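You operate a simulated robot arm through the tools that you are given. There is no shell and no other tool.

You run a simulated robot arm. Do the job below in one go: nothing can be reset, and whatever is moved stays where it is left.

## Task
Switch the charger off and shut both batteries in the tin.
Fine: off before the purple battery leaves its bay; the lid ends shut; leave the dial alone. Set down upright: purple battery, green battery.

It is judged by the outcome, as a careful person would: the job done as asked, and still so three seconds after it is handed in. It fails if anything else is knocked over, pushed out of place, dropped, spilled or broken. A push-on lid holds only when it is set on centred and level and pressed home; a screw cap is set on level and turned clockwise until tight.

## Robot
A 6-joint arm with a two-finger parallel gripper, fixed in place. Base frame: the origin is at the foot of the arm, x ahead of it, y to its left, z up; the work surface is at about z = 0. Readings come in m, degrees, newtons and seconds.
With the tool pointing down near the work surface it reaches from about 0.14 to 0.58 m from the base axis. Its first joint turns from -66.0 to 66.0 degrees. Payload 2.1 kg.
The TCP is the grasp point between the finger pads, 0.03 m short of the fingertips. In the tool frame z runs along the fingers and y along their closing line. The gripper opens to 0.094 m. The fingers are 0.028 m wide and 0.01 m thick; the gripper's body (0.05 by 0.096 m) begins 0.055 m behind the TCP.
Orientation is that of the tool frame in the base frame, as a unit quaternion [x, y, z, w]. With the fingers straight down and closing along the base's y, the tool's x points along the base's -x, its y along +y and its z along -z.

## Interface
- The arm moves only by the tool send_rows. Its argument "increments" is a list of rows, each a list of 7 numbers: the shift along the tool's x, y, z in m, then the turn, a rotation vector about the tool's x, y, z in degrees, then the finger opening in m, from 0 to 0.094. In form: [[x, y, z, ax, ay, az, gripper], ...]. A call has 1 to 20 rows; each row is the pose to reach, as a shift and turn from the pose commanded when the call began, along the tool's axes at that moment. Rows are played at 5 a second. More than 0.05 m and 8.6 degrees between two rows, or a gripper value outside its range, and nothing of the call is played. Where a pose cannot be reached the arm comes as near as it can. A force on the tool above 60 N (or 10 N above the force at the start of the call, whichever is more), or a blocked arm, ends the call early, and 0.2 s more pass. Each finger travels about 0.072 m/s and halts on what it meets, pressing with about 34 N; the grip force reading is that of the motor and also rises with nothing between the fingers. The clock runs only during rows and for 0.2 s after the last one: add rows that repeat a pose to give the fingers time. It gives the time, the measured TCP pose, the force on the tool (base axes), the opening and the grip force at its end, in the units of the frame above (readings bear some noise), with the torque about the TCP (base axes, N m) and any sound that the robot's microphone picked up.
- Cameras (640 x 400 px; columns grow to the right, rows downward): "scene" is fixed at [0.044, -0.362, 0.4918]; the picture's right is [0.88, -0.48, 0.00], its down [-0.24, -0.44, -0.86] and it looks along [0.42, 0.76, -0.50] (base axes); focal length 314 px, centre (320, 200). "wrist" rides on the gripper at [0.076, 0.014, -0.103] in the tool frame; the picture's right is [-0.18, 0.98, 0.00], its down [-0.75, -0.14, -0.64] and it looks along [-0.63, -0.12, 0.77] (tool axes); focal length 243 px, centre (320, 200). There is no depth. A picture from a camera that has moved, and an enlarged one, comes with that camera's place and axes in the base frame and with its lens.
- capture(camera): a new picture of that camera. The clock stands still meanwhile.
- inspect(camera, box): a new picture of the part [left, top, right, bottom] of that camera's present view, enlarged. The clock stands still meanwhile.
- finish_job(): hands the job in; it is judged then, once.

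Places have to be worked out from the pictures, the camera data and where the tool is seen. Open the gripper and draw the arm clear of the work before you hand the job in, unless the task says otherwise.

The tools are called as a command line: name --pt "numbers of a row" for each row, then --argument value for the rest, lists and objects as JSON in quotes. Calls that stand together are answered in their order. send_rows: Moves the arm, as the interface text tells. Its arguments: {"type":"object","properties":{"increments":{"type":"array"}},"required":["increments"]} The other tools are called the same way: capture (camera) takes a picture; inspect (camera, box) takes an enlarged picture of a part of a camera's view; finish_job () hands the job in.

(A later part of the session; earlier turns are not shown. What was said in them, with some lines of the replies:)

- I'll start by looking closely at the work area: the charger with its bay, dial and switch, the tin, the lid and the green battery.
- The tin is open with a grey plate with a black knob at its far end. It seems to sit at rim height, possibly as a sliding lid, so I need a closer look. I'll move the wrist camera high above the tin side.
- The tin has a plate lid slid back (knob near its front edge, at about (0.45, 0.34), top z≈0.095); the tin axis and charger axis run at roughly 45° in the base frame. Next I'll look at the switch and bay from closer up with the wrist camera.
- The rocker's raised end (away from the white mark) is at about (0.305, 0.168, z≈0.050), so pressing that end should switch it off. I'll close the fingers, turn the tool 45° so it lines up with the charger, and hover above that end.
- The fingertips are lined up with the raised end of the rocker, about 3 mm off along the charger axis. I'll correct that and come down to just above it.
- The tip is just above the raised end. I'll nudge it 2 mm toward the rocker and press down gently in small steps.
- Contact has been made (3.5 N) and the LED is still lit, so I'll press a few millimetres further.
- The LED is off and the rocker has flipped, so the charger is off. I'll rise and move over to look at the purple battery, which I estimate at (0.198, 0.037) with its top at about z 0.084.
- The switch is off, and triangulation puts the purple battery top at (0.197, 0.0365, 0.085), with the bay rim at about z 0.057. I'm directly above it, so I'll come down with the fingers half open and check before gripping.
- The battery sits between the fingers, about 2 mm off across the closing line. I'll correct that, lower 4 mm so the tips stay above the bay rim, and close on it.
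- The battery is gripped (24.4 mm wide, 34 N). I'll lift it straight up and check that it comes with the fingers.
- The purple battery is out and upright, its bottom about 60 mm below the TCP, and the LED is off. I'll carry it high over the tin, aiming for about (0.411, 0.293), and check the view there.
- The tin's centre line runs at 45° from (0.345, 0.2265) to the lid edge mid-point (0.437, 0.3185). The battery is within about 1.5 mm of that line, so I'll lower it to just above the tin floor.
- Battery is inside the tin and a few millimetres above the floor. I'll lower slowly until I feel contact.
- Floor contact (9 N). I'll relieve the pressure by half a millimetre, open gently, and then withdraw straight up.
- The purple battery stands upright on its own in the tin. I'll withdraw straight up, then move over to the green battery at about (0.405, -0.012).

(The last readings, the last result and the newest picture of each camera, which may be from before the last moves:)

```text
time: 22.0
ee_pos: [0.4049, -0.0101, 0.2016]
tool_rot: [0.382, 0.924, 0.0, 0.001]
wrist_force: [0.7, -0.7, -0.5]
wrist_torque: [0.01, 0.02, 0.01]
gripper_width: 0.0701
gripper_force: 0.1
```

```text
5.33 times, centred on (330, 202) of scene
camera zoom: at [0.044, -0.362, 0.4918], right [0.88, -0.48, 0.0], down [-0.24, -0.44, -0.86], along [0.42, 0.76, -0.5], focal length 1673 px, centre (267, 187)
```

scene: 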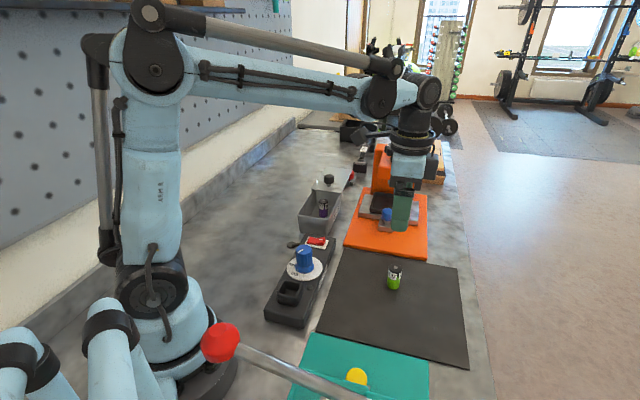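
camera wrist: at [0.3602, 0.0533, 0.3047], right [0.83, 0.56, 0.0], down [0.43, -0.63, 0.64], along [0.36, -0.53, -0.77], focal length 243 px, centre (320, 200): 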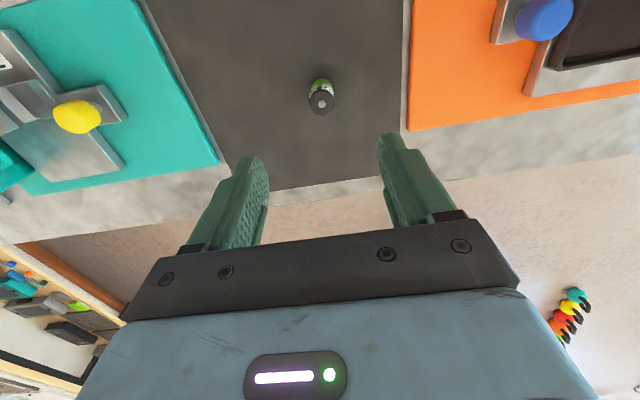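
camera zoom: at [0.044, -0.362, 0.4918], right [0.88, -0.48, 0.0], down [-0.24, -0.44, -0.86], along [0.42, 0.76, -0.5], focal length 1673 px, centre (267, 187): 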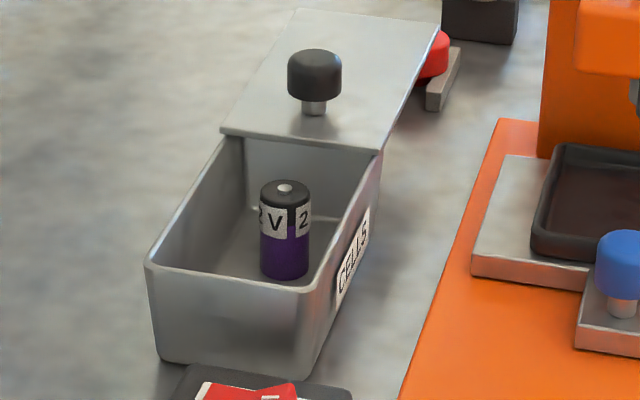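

The purple battery is standing well in the tin. The green one triangulates to (0.408, -0.013) with its top at about 0.057, so I'll come down around it with the fingers open.

send_rows --pt "-0.0047 0.0009 0.03 0 0 0 0.06" --pt "-0.0047 0.0009 0.07 0 0 0 0.052" --pt "-0.0047 0.0009 0.105 0 0 0 0.052" --pt "-0.0047 0.0009 0.125 0 0 0 0.052" --pt "-0.0047 0.0009 0.125 0 0 0 0.052"

inspect --camera "wrist" --box '[220, 80, 420, 250]'

inspect --camera "scene" --box '[350, 210, 440, 300]'

```text
time: 23.2
ee_pos: [0.4086, -0.0113, 0.0783]
tool_rot: [0.382, 0.924, -0.001, 0.001]
wrist_force: [0.1, -1.4, 0.2]
wrist_torque: [0.0, -0.03, 0.01]
gripper_width: 0.052
gripper_force: 0.1
```

```text
2.35 times, centred on (320, 165) of wrist
camera zoom: at [0.3634, 0.0519, 0.1801], right [0.83, 0.56, 0.0], down [0.43, -0.63, 0.64], along [0.36, -0.53, -0.77], focal length 571 px, centre (320, 282)
```

zoom: 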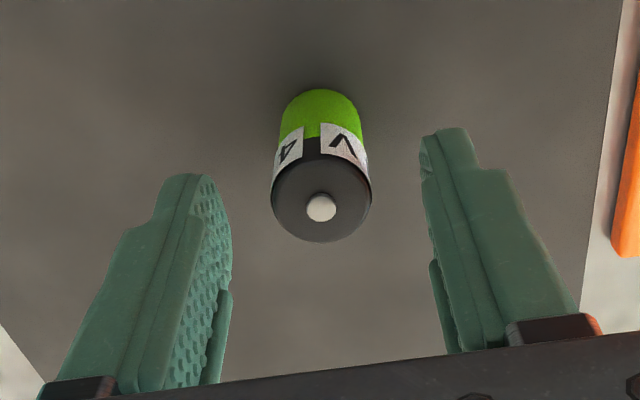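

```text
4.44 times, centred on (395, 255) of scene
camera zoom: at [0.044, -0.362, 0.4918], right [0.88, -0.48, 0.0], down [-0.24, -0.44, -0.86], along [0.42, 0.76, -0.5], focal length 1394 px, centre (-13, -44)
```

zoom: 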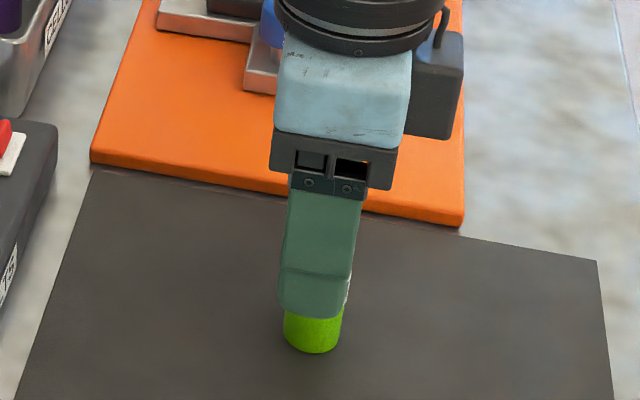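

Well centred. I'll lower to a TCP height of about 0.055 and close on the green battery.

send_rows --pt "0 0 0.012 0 0 0 0.052" --pt "0 0 0.023 0 0 0 0.052" --pt "0 0 0.023 0 0 0 0.038" --pt "0 0 0.023 0 0 0 0.024" --pt "0 0 0.023 0 0 0 0.0" --pt "0 0 0.023 0 0 0 0.0" --pt "0 0 0.023 0 0 0 0.0"

inspect --camera "wrist" --box '[220, 80, 420, 250]'

inspect --camera "scene" --box '[350, 210, 440, 300]'

```text
time: 24.8
ee_pos: [0.4076, -0.0112, 0.0546]
tool_rot: [0.383, 0.924, 0.001, 0.0]
wrist_force: [0.3, -0.9, -0.6]
wrist_torque: [0.01, -0.02, -0.02]
gripper_width: 0.025
gripper_force: 34.1
```

```text
2.35 times, centred on (320, 165) of wrist
camera zoom: at [0.3637, 0.0523, 0.1569], right [0.83, 0.56, 0.0], down [0.43, -0.63, 0.64], along [0.36, -0.53, -0.77], focal length 571 px, centre (320, 282)
```

zoom: 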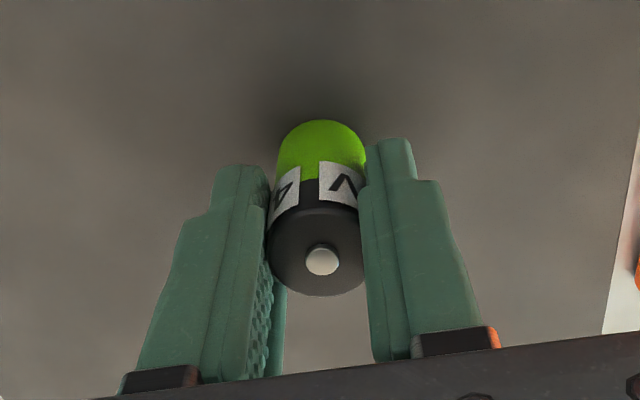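

```text
4.44 times, centred on (395, 255) of scene
camera zoom: at [0.044, -0.362, 0.4918], right [0.88, -0.48, 0.0], down [-0.24, -0.44, -0.86], along [0.42, 0.76, -0.5], focal length 1394 px, centre (-13, -44)
```

zoom: 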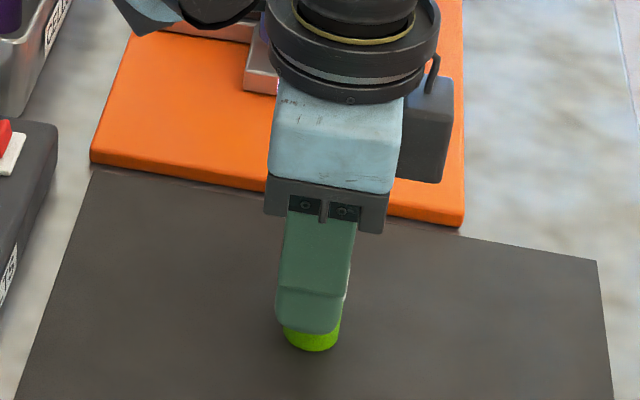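

Gripped (25 mm). I'll lift it, then carry it high over the front half of the tin.

send_rows --pt "0 0 -0.01 0 0 0 0.0" --pt "0 0 -0.05 0 0 0 0.0" --pt "0 0 -0.1 0 0 0 0.0" --pt "0 0 -0.146 0 0 0 0.0" --pt "0.03 0.0234 -0.146 0 0 0 0.0" --pt "0.06 0.0469 -0.146 0 0 0 0.0" --pt "0.09 0.0703 -0.146 0 0 0 0.0" --pt "0.12 0.0937 -0.146 0 0 0 0.0" --pt "0.15 0.1171 -0.146 0 0 0 0.0" --pt "0.18 0.1406 -0.146 0 0 0 0.0" --pt "0.2123 0.1658 -0.146 0 0 0 0.0" --pt "0.2123 0.1658 -0.146 0 0 0 0.0"

capture --camera "wrist"

inspect --camera "scene" --box '[250, 120, 400, 250]'

```text
time: 27.4
ee_pos: [0.3752, 0.2552, 0.1997]
tool_rot: [0.383, 0.924, 0.001, 0.001]
wrist_force: [0.0, -0.8, 0.4]
wrist_torque: [0.0, 0.02, 0.0]
gripper_width: 0.025
gripper_force: 33.7
```

```text
taken
camera wrist: at [0.3315, 0.3185, 0.3026], right [0.83, 0.56, 0.0], down [0.43, -0.63, 0.64], along [0.36, -0.53, -0.77], focal length 243 px, centre (320, 200)
```

wrist: 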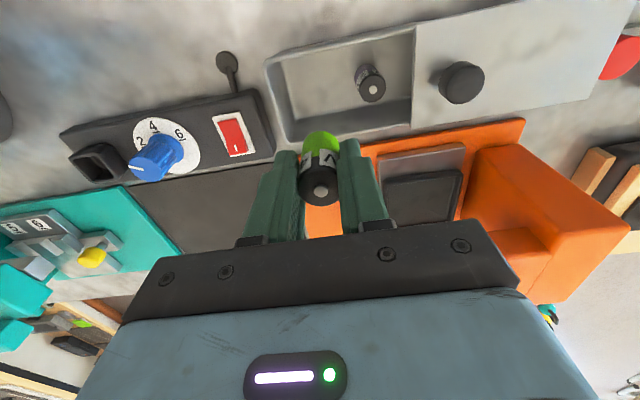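

```text
3.08 times, centred on (325, 185) of scene
camera zoom: at [0.0441, -0.362, 0.4918], right [0.88, -0.48, 0.0], down [-0.24, -0.44, -0.86], along [0.42, 0.76, -0.5], focal length 965 px, centre (305, 246)
```

zoom: 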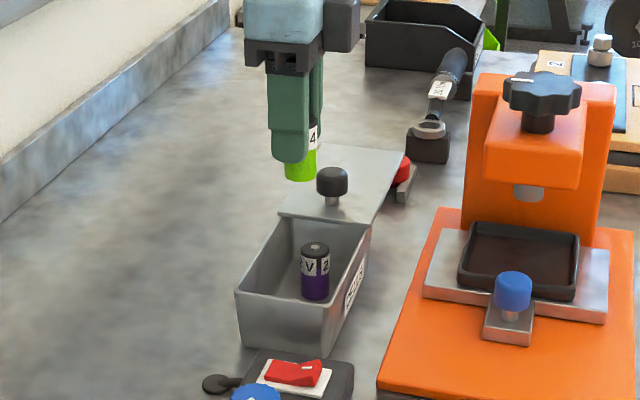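

The green battery hangs over the front half of the tin, about 51 mm from the purple one and on the centre line. I'll lower it to just above the floor.

send_rows --pt "0.0 0 0.04 0 0 0 0.0" --pt "0.001 0 0.08 0 0 0 0.0" --pt "0.001 0 0.115 0 0 0 0.0" --pt "0.001 0 0.136 0 0 0 0.0" --pt "0.001 0 0.136 0 0 0 0.0"

inspect --camera "wrist" --box '[190, 30, 450, 230]'

inspect --camera "scene" --box '[290, 165, 370, 240]'

```text
time: 28.6
ee_pos: [0.3782, 0.2561, 0.0644]
tool_rot: [0.383, 0.924, 0.0, 0.002]
wrist_force: [-0.2, 0.0, -0.1]
wrist_torque: [0.0, 0.01, -0.01]
gripper_width: 0.0249
gripper_force: 33.6
```

```text
2.00 times, centred on (320, 130) of wrist
camera zoom: at [0.3325, 0.3194, 0.1669], right [0.83, 0.56, 0.0], down [0.43, -0.63, 0.64], along [0.36, -0.53, -0.77], focal length 485 px, centre (320, 340)
```

zoom: 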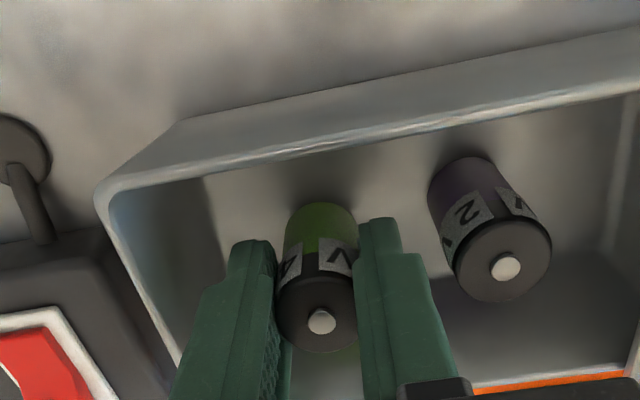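

```text
5.33 times, centred on (330, 202) of scene
camera zoom: at [0.044, -0.362, 0.4918], right [0.88, -0.48, 0.0], down [-0.24, -0.44, -0.86], along [0.42, 0.76, -0.5], focal length 1673 px, centre (267, 187)
```

zoom: 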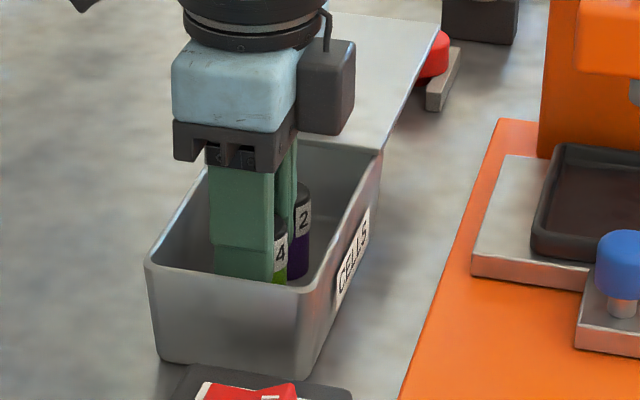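

Good clearance all round. I'll lower the last centimetre in small steps and watch for contact.

send_rows --pt "0 0 0.002 0 0 0 0.0" --pt "0 0 0.004 0 0 0 0.0" --pt "0 0 0.006 0 0 0 0.0" --pt "0 0 0.0075 0 0 0 0.0"

```text
time: 29.6
ee_pos: [0.3748, 0.2568, 0.0566]
tool_rot: [0.383, 0.924, 0.0, 0.001]
wrist_force: [0.5, 0.3, 0.5]
wrist_torque: [0.01, 0.0, -0.02]
gripper_width: 0.0246
gripper_force: 33.9
```

send_rows --pt "0 0 0.001 0 0 0 0.0" --pt "0 0 0.002 0 0 0 0.0" --pt "0 0 0.002 0 0 0 0.0"

```text
time: 30.4
ee_pos: [0.3762, 0.2579, 0.0543]
tool_rot: [0.384, 0.923, 0.0, 0.001]
wrist_force: [-0.2, 0.8, -0.2]
wrist_torque: [0.02, 0.03, -0.04]
gripper_width: 0.0249
gripper_force: 34.1
```

No contact yet, so I'll go a little lower in 1 mm steps.

send_rows --pt "0 0 0.0007 0 0 0 0.0" --pt "0 0 0.0014 0 0 0 0.0"

```text
time: 31.0
ee_pos: [0.3762, 0.2564, 0.0537]
tool_rot: [0.383, 0.924, 0.001, 0.001]
wrist_force: [0.2, -2.2, 21.1]
wrist_torque: [-0.02, 0.14, -0.05]
gripper_width: 0.0245
gripper_force: 34.0
```

Firm contact (21 N). I'll back off 1 mm to relieve it, then open gently.

send_rows --pt "0 0 -0.0012 0 0 0 0.0" --pt "0 0 -0.0012 0 0 0 0.028" --pt "0 0 -0.0012 0 0 0 0.034" --pt "0 0 -0.0012 0 0 0 0.037" --pt "0 0 -0.0012 0 0 0 0.037"

inspect --camera "wrist" --box '[190, 30, 450, 230]'

inspect --camera "scene" --box '[290, 165, 370, 240]'

```text
time: 32.2
ee_pos: [0.3756, 0.2566, 0.0555]
tool_rot: [0.383, 0.924, 0.0, 0.001]
wrist_force: [0.4, -0.9, -1.0]
wrist_torque: [0.01, 0.03, 0.0]
gripper_width: 0.0369
gripper_force: 0.1
```

```text
2.00 times, centred on (320, 130) of wrist
camera zoom: at [0.3311, 0.3203, 0.158], right [0.83, 0.56, 0.0], down [0.43, -0.63, 0.64], along [0.36, -0.53, -0.77], focal length 485 px, centre (320, 340)
```

zoom: 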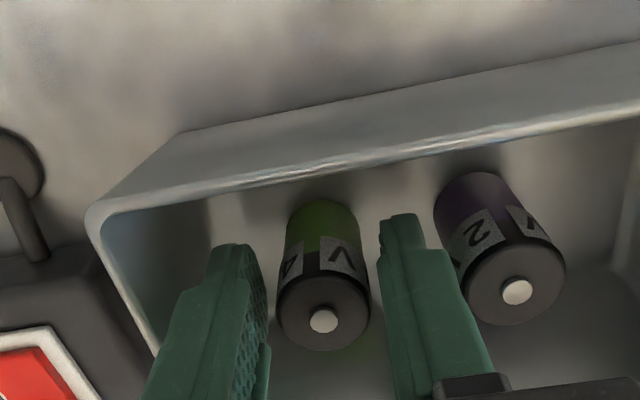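

```text
5.33 times, centred on (330, 202) of scene
camera zoom: at [0.044, -0.362, 0.4918], right [0.88, -0.48, 0.0], down [-0.24, -0.44, -0.86], along [0.42, 0.76, -0.5], focal length 1673 px, centre (267, 187)
```

zoom: 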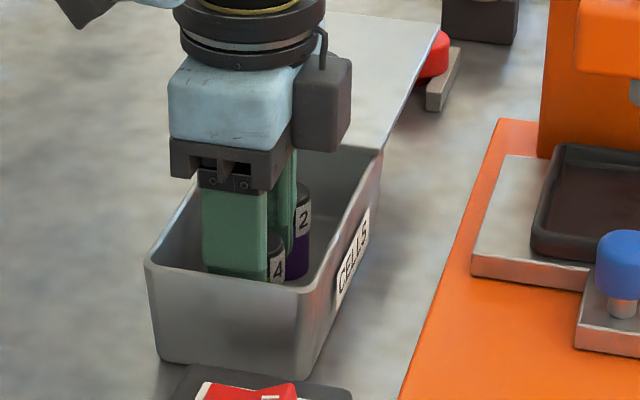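

Both batteries now stand upright in the tin. I'll withdraw straight up, then move over the lid knob to look at it closely.

send_rows --pt "0 0 -0.02 0 0 0 0.037" --pt "0 0 -0.05 0 0 0 0.037" --pt "0 0 -0.09 0 0 0 0.037" --pt "0 0 -0.13 0 0 0 0.037" --pt "0.002 0.037 -0.13 0 0 0 0.05" --pt "0.004 0.075 -0.13 0 0 0 0.06" --pt "0.0057 0.112 -0.13 0 0 0 0.06" --pt "0.0057 0.112 -0.13 0 0 0 0.06"

capture --camera "wrist"

inspect --camera "scene" --box '[280, 130, 380, 240]'

```text
time: 34.0
ee_pos: [0.4515, 0.3392, 0.186]
tool_rot: [0.383, 0.924, 0.001, 0.001]
wrist_force: [-0.3, 0.0, 0.7]
wrist_torque: [-0.02, -0.03, -0.02]
gripper_width: 0.0601
gripper_force: 0.0
```

```text
taken
camera wrist: at [0.407, 0.4023, 0.2884], right [0.83, 0.56, 0.0], down [0.43, -0.63, 0.64], along [0.36, -0.53, -0.77], focal length 243 px, centre (320, 200)
```

wrist: 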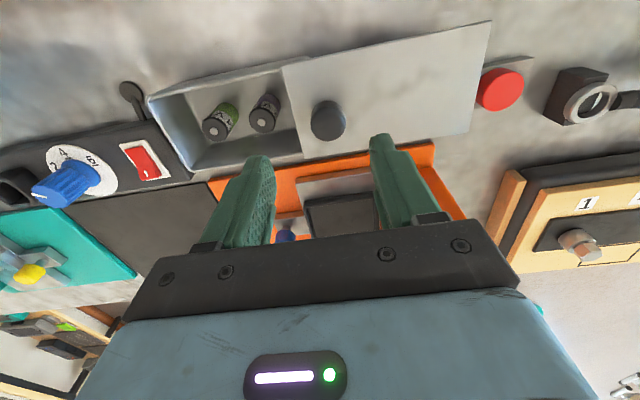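

```text
3.64 times, centred on (330, 185) of scene
camera zoom: at [0.0441, -0.362, 0.4918], right [0.88, -0.48, 0.0], down [-0.24, -0.44, -0.86], along [0.42, 0.76, -0.5], focal length 1140 px, centre (284, 254)
```

zoom: 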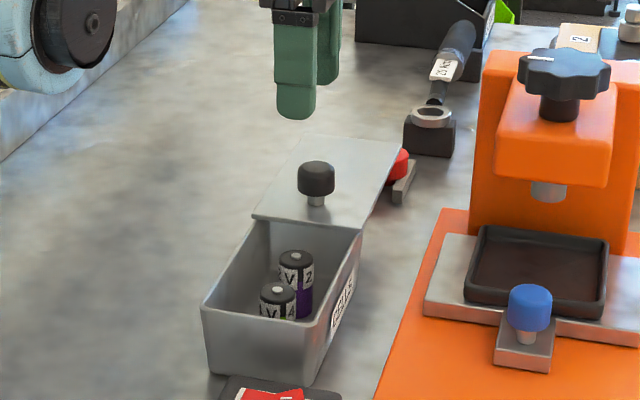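

inspect --camera "wrist" --box '[140, 0, 540, 200]'

inspect --camera "scene" --box '[330, 160, 380, 200]'

inspect --camera "scene" --box '[295, 165, 355, 220]'

```text
1.60 times, centred on (340, 100) of wrist
camera zoom: at [0.407, 0.4023, 0.2884], right [0.83, 0.56, 0.0], down [0.43, -0.63, 0.64], along [0.36, -0.53, -0.77], focal length 388 px, centre (288, 360)
```

zoom: 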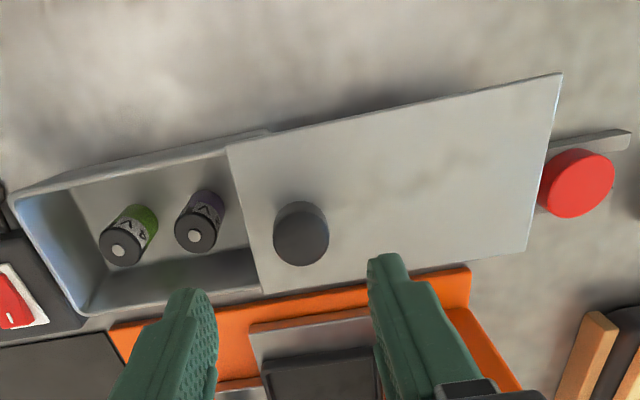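

```text
10.00 times, centred on (355, 180) of scene
camera zoom: at [0.0441, -0.362, 0.4918], right [0.88, -0.48, 0.0], down [-0.24, -0.44, -0.86], along [0.42, 0.76, -0.5], focal length 3136 px, centre (-30, 400)
```

zoom: 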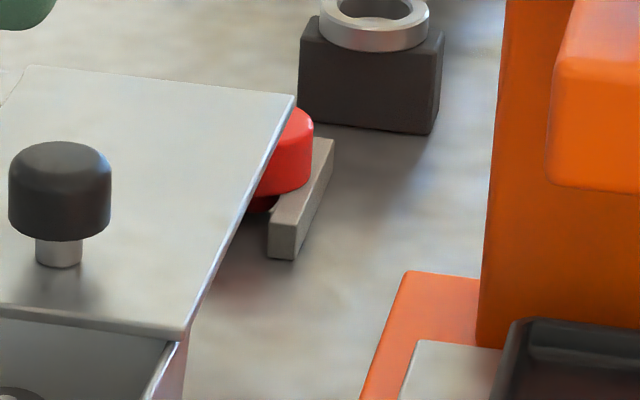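

```text
7.27 times, centred on (325, 192) of scene
camera zoom: at [0.0441, -0.362, 0.4918], right [0.88, -0.48, 0.0], down [-0.24, -0.44, -0.86], along [0.42, 0.76, -0.5], focal length 2281 px, centre (284, 254)
```

zoom: 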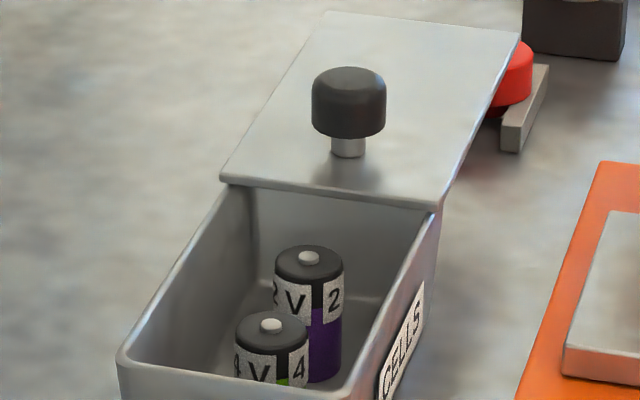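

Both batteries are upright and lower than the rim. The lid lies level at rim height with about 23 mm overlap, so it must be a sliding lid. Its knob (about 30 mm cap) is centred at about (0.457, 0.342), top z≈0.099. I'll centre on it and come partway down.

send_rows --pt "-0.0018 0.0067 0.015 0 0 0 0.06" --pt "-0.0018 0.0067 0.035 0 0 0 0.06" --pt "-0.0018 0.0067 0.05 0 0 0 0.06" --pt "-0.0018 0.0067 0.05 0 0 0 0.06"

inspect --camera "wrist" --box '[190, 30, 450, 230]'

inspect --camera "scene" --box '[290, 140, 370, 230]'

```text
time: 35.0
ee_pos: [0.4548, 0.3411, 0.1352]
tool_rot: [0.382, 0.924, 0.0, 0.0]
wrist_force: [0.2, -0.4, 0.0]
wrist_torque: [-0.02, 0.0, 0.0]
gripper_width: 0.0602
gripper_force: 0.2
```

```text
2.00 times, centred on (320, 130) of wrist
camera zoom: at [0.4109, 0.4048, 0.2368], right [0.83, 0.56, 0.0], down [0.43, -0.63, 0.64], along [0.36, -0.53, -0.77], focal length 485 px, centre (320, 340)
```

zoom: 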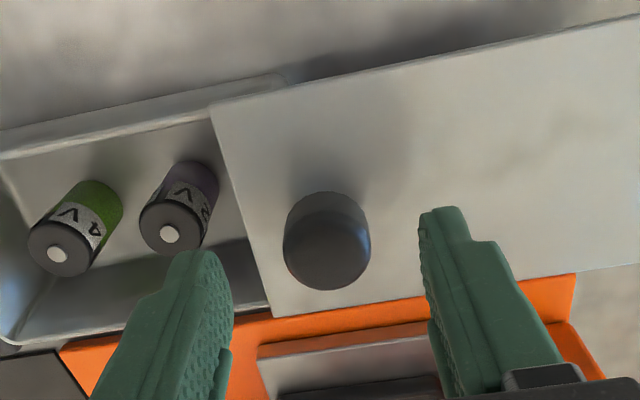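

```text
4.44 times, centred on (330, 185) of scene
camera zoom: at [0.044, -0.362, 0.4918], right [0.88, -0.48, 0.0], down [-0.24, -0.44, -0.86], along [0.42, 0.76, -0.5], focal length 1394 px, centre (276, 267)
```

zoom: 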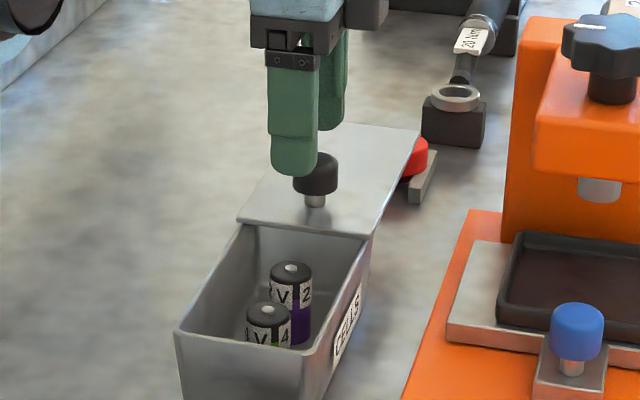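

The knob is nicely between the fingers (within 2 mm). I'll lower to a TCP height of about 0.10, with the tips about 6 mm above the lid, and close to a loose cage around the knob.

send_rows --pt "0 0.002 0.012 0 0 0 0.06" --pt "0 0.002 0.024 0 0 0 0.06" --pt "0 0.002 0.035 0 0 0 0.06" --pt "0 0.002 0.035 0 0 0 0.05" --pt "0 0.002 0.035 0 0 0 0.042" --pt "0 0.002 0.035 0 0 0 0.038" --pt "0 0.002 0.035 0 0 0 0.038"

inspect --camera "wrist" --box '[190, 30, 450, 230]'

inspect --camera "scene" --box '[290, 140, 370, 230]'

```text
time: 36.6
ee_pos: [0.4563, 0.3428, 0.1008]
tool_rot: [0.383, 0.924, 0.001, 0.001]
wrist_force: [0.2, 1.1, -0.1]
wrist_torque: [-0.01, -0.03, -0.01]
gripper_width: 0.0384
gripper_force: 0.0
```

```text
2.00 times, centred on (320, 130) of wrist
camera zoom: at [0.4129, 0.407, 0.2031], right [0.83, 0.56, 0.0], down [0.43, -0.63, 0.64], along [0.36, -0.53, -0.77], focal length 485 px, centre (320, 340)
```

zoom: 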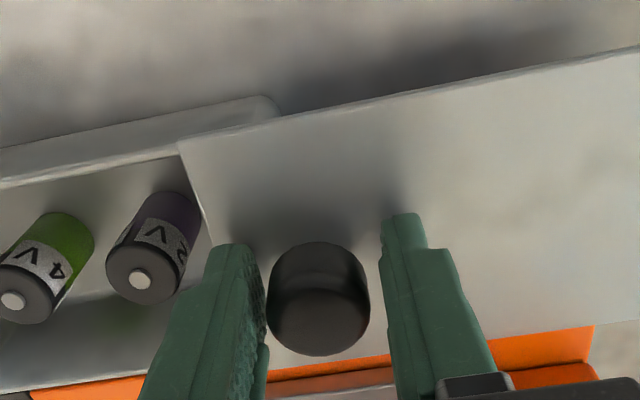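

```text
4.44 times, centred on (330, 185) of scene
camera zoom: at [0.044, -0.362, 0.4918], right [0.88, -0.48, 0.0], down [-0.24, -0.44, -0.86], along [0.42, 0.76, -0.5], focal length 1394 px, centre (276, 267)
```

zoom: 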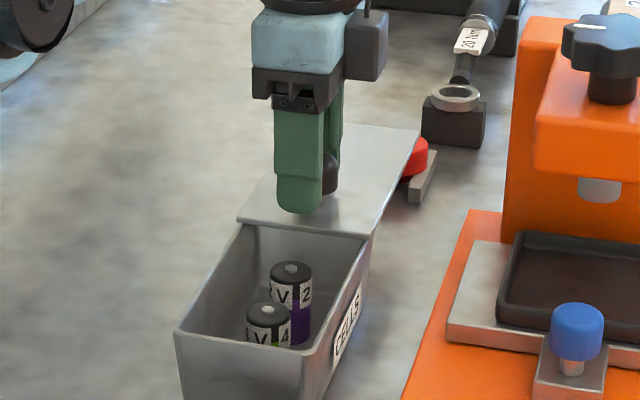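

The knob is caged. I'll try a small slide of 14 mm toward the tin's front to see how the lid moves and what force it takes.

send_rows --pt "0 -0.004 0 0 0 0 0.038" --pt "0 -0.008 0 0 0 0 0.038" --pt "0 -0.011 0 0 0 0 0.038" --pt "0 -0.014 0 0 0 0 0.038"

inspect --camera "wrist" --box '[190, 30, 450, 230]'

inspect --camera "scene" --box '[290, 140, 370, 230]'

```text
time: 37.6
ee_pos: [0.4487, 0.3339, 0.0983]
tool_rot: [0.383, 0.924, 0.001, 0.001]
wrist_force: [1.7, 1.5, 0.7]
wrist_torque: [-0.05, 0.0, 0.0]
gripper_width: 0.0389
gripper_force: 0.8
```

```text
2.00 times, centred on (320, 130) of wrist
camera zoom: at [0.4039, 0.3977, 0.2027], right [0.83, 0.56, 0.0], down [0.43, -0.63, 0.64], along [0.36, -0.53, -0.77], focal length 485 px, centre (320, 340)
```

zoom: 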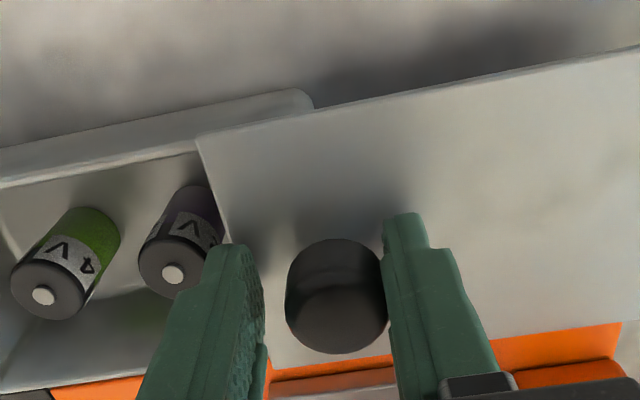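

```text
4.44 times, centred on (330, 185) of scene
camera zoom: at [0.044, -0.362, 0.4918], right [0.88, -0.48, 0.0], down [-0.24, -0.44, -0.86], along [0.42, 0.76, -0.5], focal length 1394 px, centre (276, 267)
```

zoom: 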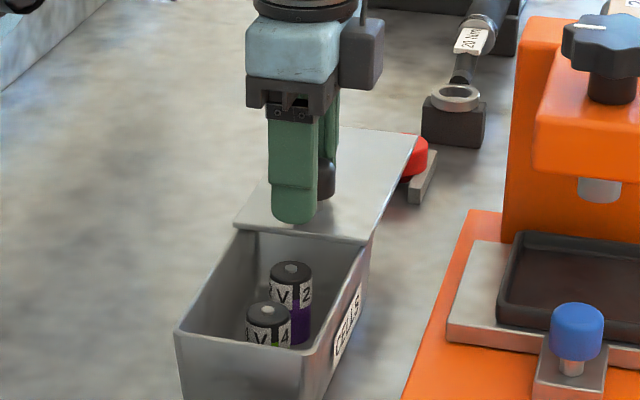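

The lid slides smoothly (about 2 N) and the tin stays put. I'll continue in steady steps.

send_rows --pt "0 -0.008 0 0 0 0 0.038" --pt "0 -0.016 0 0 0 0 0.038" --pt "0 -0.024 0 0 0 0 0.038" --pt "0 -0.032 0 0 0 0 0.038" --pt "0 -0.04 0 0 0 0 0.038" --pt "0 -0.048 0 0 0 0 0.038" --pt "0 -0.056 0 0 0 0 0.038" --pt "0 -0.064 0 0 0 0 0.038"

inspect --camera "wrist" --box '[120, 20, 480, 240]'

inspect --camera "scene" --box '[280, 140, 370, 240]'

```text
time: 39.4
ee_pos: [0.403, 0.2903, 0.1004]
tool_rot: [0.383, 0.924, 0.0, 0.001]
wrist_force: [0.6, -0.7, 1.2]
wrist_torque: [0.01, -0.03, -0.01]
gripper_width: 0.0385
gripper_force: 0.0
```

```text
1.78 times, centred on (300, 130) of wrist
camera zoom: at [0.3583, 0.3539, 0.203], right [0.83, 0.56, 0.0], down [0.43, -0.63, 0.64], along [0.36, -0.53, -0.77], focal length 431 px, centre (356, 324)
```

zoom: 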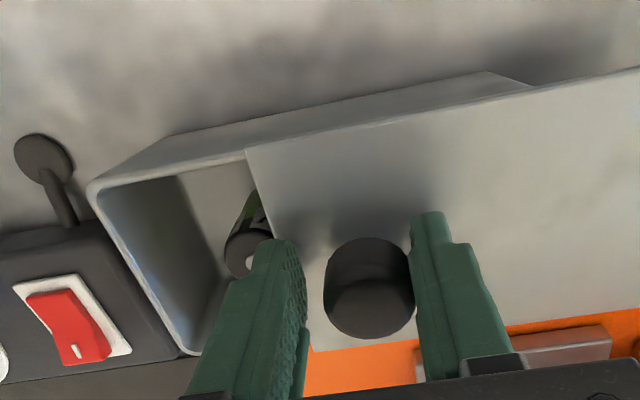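

```text
4.00 times, centred on (325, 190) of scene
camera zoom: at [0.044, -0.362, 0.4918], right [0.88, -0.48, 0.0], down [-0.24, -0.44, -0.86], along [0.42, 0.76, -0.5], focal length 1254 px, centre (300, 240)
```

zoom: 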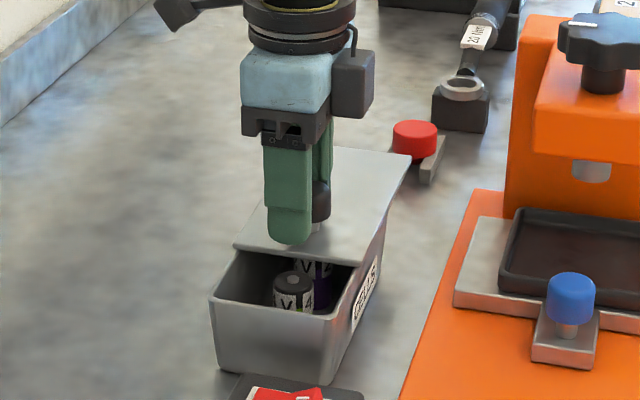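

The lid is over halfway and clears the purple battery. I'll continue, then slow down near the end.

send_rows --pt "0 -0.008 0 0 0 0 0.038" --pt "0 -0.016 0 0 0 0 0.038" --pt "0 -0.024 0 0 0 0 0.038" --pt "0 -0.032 0 0 0 0 0.038" --pt "0 -0.039 0 0 0 0 0.038" --pt "0 -0.045 0 0 0 0 0.038"

inspect --camera "wrist" --box '[120, 20, 480, 240]'

inspect --camera "scene" --box '[280, 140, 370, 240]'

```text
time: 40.8
ee_pos: [0.3712, 0.2583, 0.0983]
tool_rot: [0.383, 0.924, 0.001, 0.001]
wrist_force: [0.4, 1.0, 0.6]
wrist_torque: [0.03, 0.01, -0.02]
gripper_width: 0.0387
gripper_force: 0.1
```

```text
1.78 times, centred on (300, 130) of wrist
camera zoom: at [0.3264, 0.3218, 0.2021], right [0.83, 0.56, 0.0], down [0.43, -0.63, 0.64], along [0.36, -0.53, -0.77], focal length 431 px, centre (356, 324)
```

zoom: 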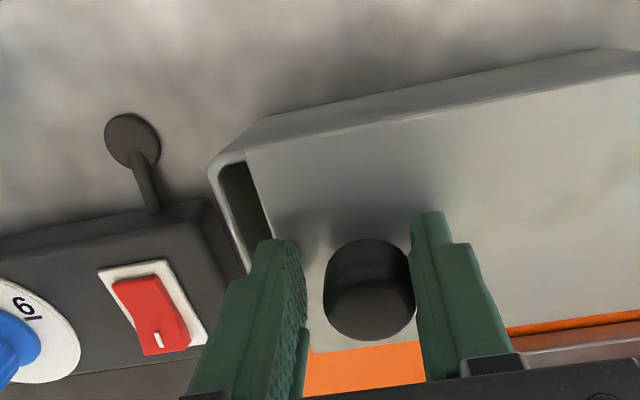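

```text
4.00 times, centred on (325, 190) of scene
camera zoom: at [0.044, -0.362, 0.4918], right [0.88, -0.48, 0.0], down [-0.24, -0.44, -0.86], along [0.42, 0.76, -0.5], focal length 1254 px, centre (300, 240)
```

zoom: 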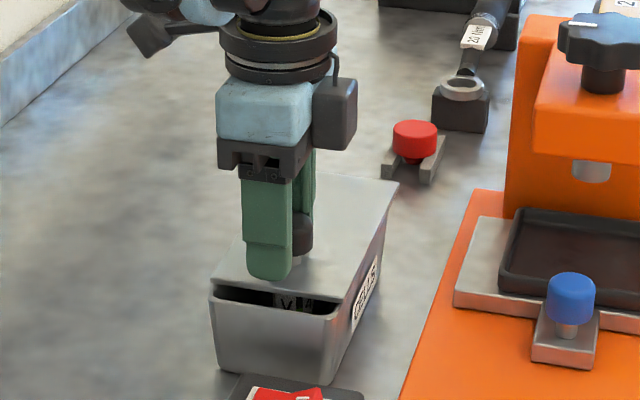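

About 15 mm remains. I'll close it slowly in 2–3 mm steps while watching the force.

send_rows --pt "0 -0.003 0 0 0 0 0.038" --pt "0 -0.006 0 0 0 0 0.038" --pt "0 -0.008 0 0 0 0 0.038" --pt "0 -0.01 0 0 0 0 0.038"

inspect --camera "wrist" --box '[160, 50, 400, 220]'

inspect --camera "scene" --box '[290, 180, 360, 240]'

```text
time: 41.8
ee_pos: [0.3635, 0.2514, 0.1008]
tool_rot: [0.383, 0.924, 0.0, 0.001]
wrist_force: [0.3, 0.3, -0.7]
wrist_torque: [-0.01, 0.01, 0.01]
gripper_width: 0.0381
gripper_force: 0.5
```

```text
2.35 times, centred on (280, 135) of wrist
camera zoom: at [0.3196, 0.314, 0.2024], right [0.83, 0.56, 0.0], down [0.43, -0.63, 0.64], along [0.36, -0.53, -0.77], focal length 571 px, centre (414, 353)
```

zoom: 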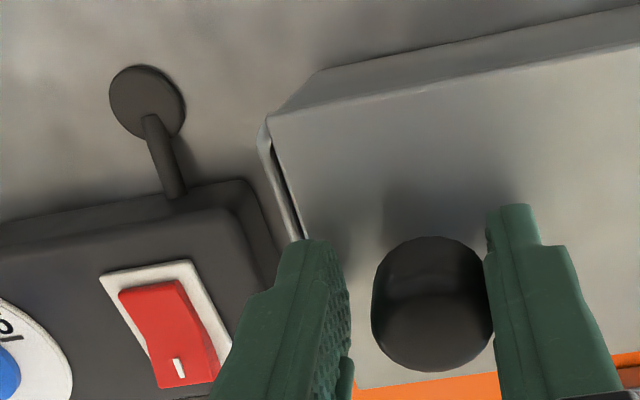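

```text
6.67 times, centred on (325, 210) of scene
camera zoom: at [0.044, -0.362, 0.4918], right [0.88, -0.48, 0.0], down [-0.24, -0.44, -0.86], along [0.42, 0.76, -0.5], focal length 2091 px, centre (287, 133)
```

zoom: 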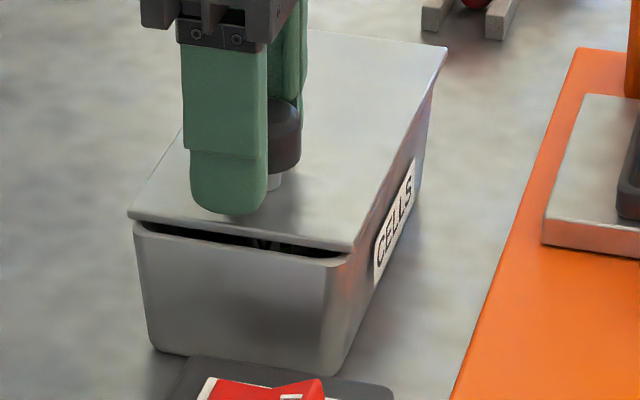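

A gap of about 4–5 mm is left, so I'll continue gently until the stop.

send_rows --pt "0 -0.0015 0 0 0 0 0.038" --pt "0 -0.003 0 0 0 0 0.038" --pt "0 -0.0045 0 0 0 0 0.038" --pt "0 -0.006 0 0 0 0 0.038"

inspect --camera "wrist" --box '[160, 50, 400, 220]'

inspect --camera "scene" --box '[290, 180, 360, 240]'

```text
time: 42.8
ee_pos: [0.3599, 0.245, 0.1004]
tool_rot: [0.383, 0.924, 0.001, 0.001]
wrist_force: [-0.3, 0.3, 0.1]
wrist_torque: [0.02, 0.0, 0.0]
gripper_width: 0.038
gripper_force: 0.1
```

```text
2.35 times, centred on (280, 135) of wrist
camera zoom: at [0.3155, 0.3096, 0.2023], right [0.83, 0.56, 0.0], down [0.43, -0.63, 0.64], along [0.36, -0.53, -0.77], focal length 571 px, centre (414, 353)
```

zoom: 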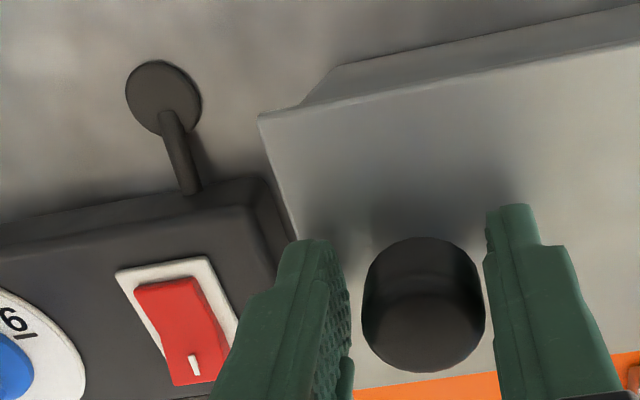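

```text
6.67 times, centred on (325, 210) of scene
camera zoom: at [0.044, -0.362, 0.4918], right [0.88, -0.48, 0.0], down [-0.24, -0.44, -0.86], along [0.42, 0.76, -0.5], focal length 2091 px, centre (287, 133)
```

zoom: 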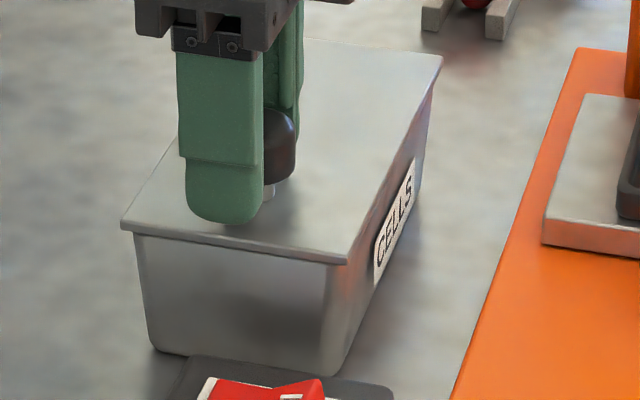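

The front rim is now covered. I'll push a few millimetres more to find the end stop and make sure it's fully shut.

send_rows --pt "0 -0.001 0 0 0 0 0.038" --pt "0 -0.002 0 0 0 0 0.038" --pt "0 -0.003 0 0 0 0 0.038" --pt "0 -0.004 0 0 0 0 0.038"

inspect --camera "wrist" --box '[160, 50, 400, 220]'

inspect --camera "scene" --box '[290, 180, 360, 240]'

```text
time: 43.8
ee_pos: [0.3572, 0.2439, 0.1]
tool_rot: [0.384, 0.923, 0.0, 0.001]
wrist_force: [5.3, 0.9, -1.7]
wrist_torque: [0.03, 0.05, -0.02]
gripper_width: 0.0405
gripper_force: 2.7
```

```text
2.35 times, centred on (280, 135) of wrist
camera zoom: at [0.3128, 0.307, 0.2024], right [0.83, 0.56, 0.0], down [0.43, -0.63, 0.64], along [0.36, -0.53, -0.77], focal length 571 px, centre (414, 353)
```

zoom: 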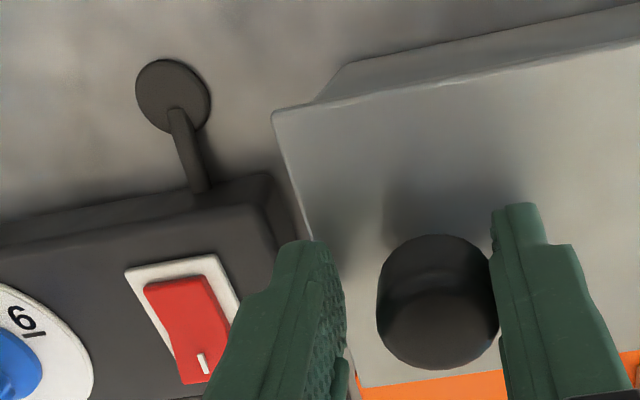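

```text
6.67 times, centred on (325, 210) of scene
camera zoom: at [0.0441, -0.362, 0.4918], right [0.88, -0.48, 0.0], down [-0.24, -0.44, -0.86], along [0.42, 0.76, -0.5], focal length 2091 px, centre (287, 133)
```

zoom: 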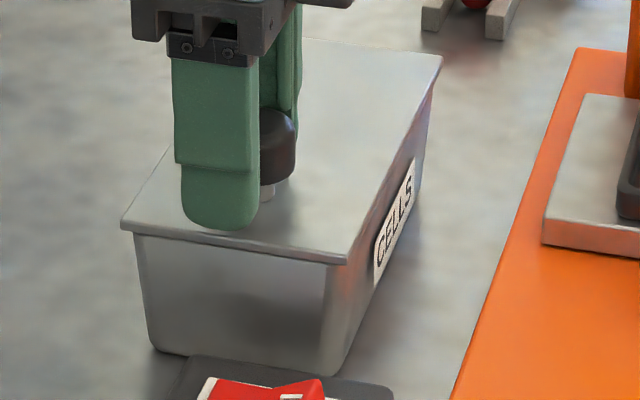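

The lid didn't move further and the force rose to 5 N, so it's at its stop and fully shut; the tin hasn't moved either. I'll back off, open the fingers and rise clear.

send_rows --pt "0 0.002 0 0 0 0 0.04" --pt "0 0.004 0 0 0 0 0.044" --pt "0 0.004 0 0 0 0 0.052" --pt "0 0.004 0 0 0 0 0.056" --pt "0 0.004 -0.02 0 0 0 0.056" --pt "0 0.004 -0.05 0 0 0 0.056" --pt "0 0.004 -0.09 0 0 0 0.056" --pt "0 0.004 -0.13 0 0 0 0.056" --pt "0 0.004 -0.13 0 0 0 0.056"

capture --camera "wrist"

inspect --camera "scene" --box '[250, 140, 400, 330]'

```text
time: 45.8
ee_pos: [0.3593, 0.246, 0.2299]
tool_rot: [0.382, 0.924, -0.001, 0.001]
wrist_force: [-0.6, -0.3, -0.4]
wrist_torque: [0.02, 0.01, -0.02]
gripper_width: 0.056
gripper_force: 0.0
```

```text
taken
camera wrist: at [0.3138, 0.3108, 0.3335], right [0.83, 0.56, 0.0], down [0.43, -0.63, 0.64], along [0.36, -0.53, -0.77], focal length 243 px, centre (320, 200)
```

wrist: 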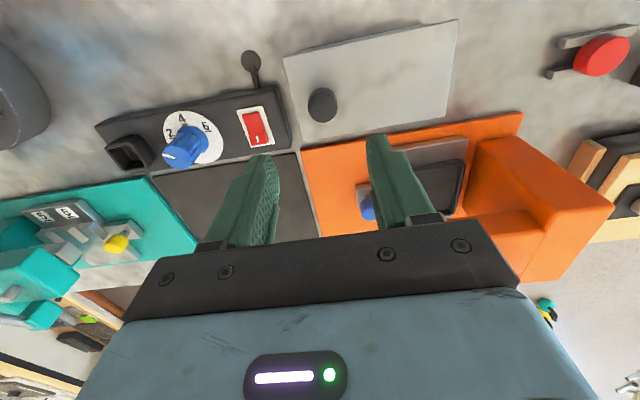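

```text
2.11 times, centred on (325, 235) of scene
camera zoom: at [0.044, -0.362, 0.4918], right [0.88, -0.48, 0.0], down [-0.24, -0.44, -0.86], along [0.42, 0.76, -0.5], focal length 660 px, centre (310, 126)
```

zoom: 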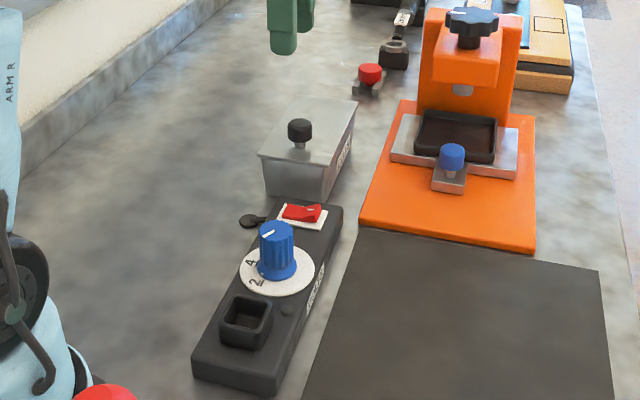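

The tin is shut, the LED is dark and the dial looks untouched. I'll draw the arm back toward its starting place with the gripper open and take a last look.

send_rows --pt "0.01 -0.02 -0.02 0 0 0 0.07" --pt "0.02 -0.04 -0.04 0 0 0 0.09" --pt "0.03 -0.06 -0.06 0 0 0 0.094" --pt "0.04 -0.08 -0.07 0 0 0 0.094" --pt "0.05 -0.1 -0.07 0 0 0 0.094" --pt "0.05 -0.1 -0.07 0 0 0 0.094"

capture --camera "scene"

inspect --camera "scene" --box '[285, 170, 365, 250]'

inspect --camera "scene" --box '[260, 225, 350, 335]'

```text
time: 47.2
ee_pos: [0.251, 0.2134, 0.2998]
tool_rot: [0.382, 0.924, 0.0, 0.001]
wrist_force: [-0.8, 0.0, 0.1]
wrist_torque: [0.0, -0.02, -0.03]
gripper_width: 0.0941
gripper_force: 0.0
```

```text
taken
```

scene: 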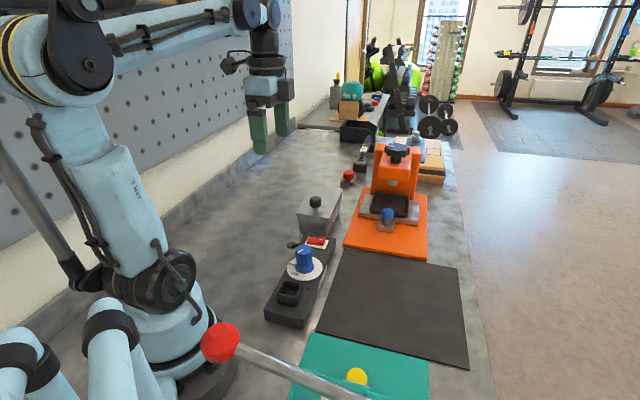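

```text
5.00 times, centred on (325, 210) of scene
camera zoom: at [0.044, -0.362, 0.4918], right [0.88, -0.48, 0.0], down [-0.24, -0.44, -0.86], along [0.42, 0.76, -0.5], focal length 1568 px, centre (295, 150)
```

zoom: 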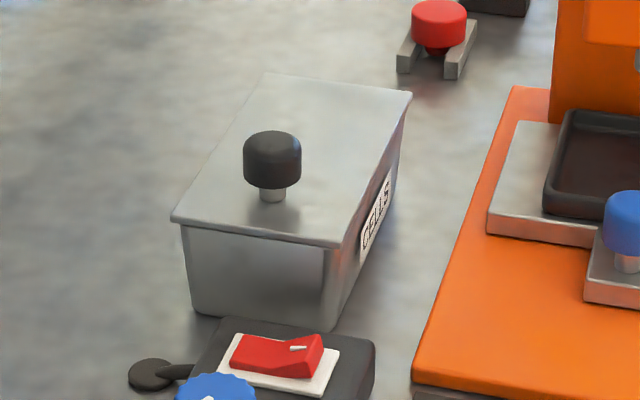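

```text
3.64 times, centred on (305, 280) of scene
camera zoom: at [0.044, -0.362, 0.4918], right [0.88, -0.48, 0.0], down [-0.24, -0.44, -0.86], along [0.42, 0.76, -0.5], focal length 1140 px, centre (374, -91)
```

zoom: 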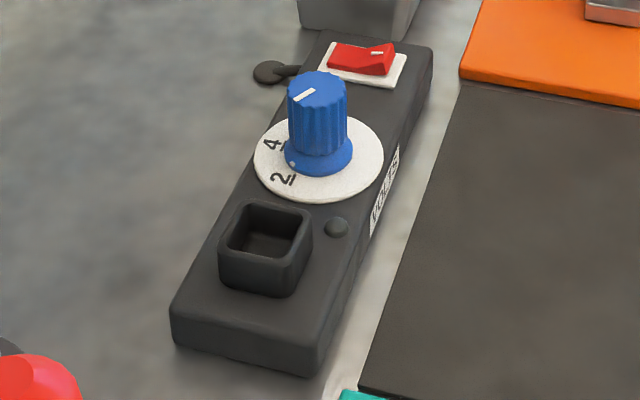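

The final pictures show the charger off with its LED dark and the dial pointing where it was. Both batteries are shut in the tin with the lid flush at its stop, nothing else has moved, and the arm is clear with the gripper open, so I'm handing the job in.

finish_job

```text
The job is handed in.
```

The charger is off and both batteries are shut upright in the tin, with the job handed in.

- **Charger:** I pressed the raised end of the red switch and its light went out before the purple battery left the bay. The dial was not touched and still points where it did.
- **Batteries:** I set purple and green down upright on the tin floor and saw both standing before the lid closed over them.
- **Lid:** it turned out to be a sliding lid, so I slid it along by its knob until it stopped moving. It covers the tin fully.
- **Everything else:** nothing was knocked or shifted in the final pictures. The arm is drawn back with the gripper open.
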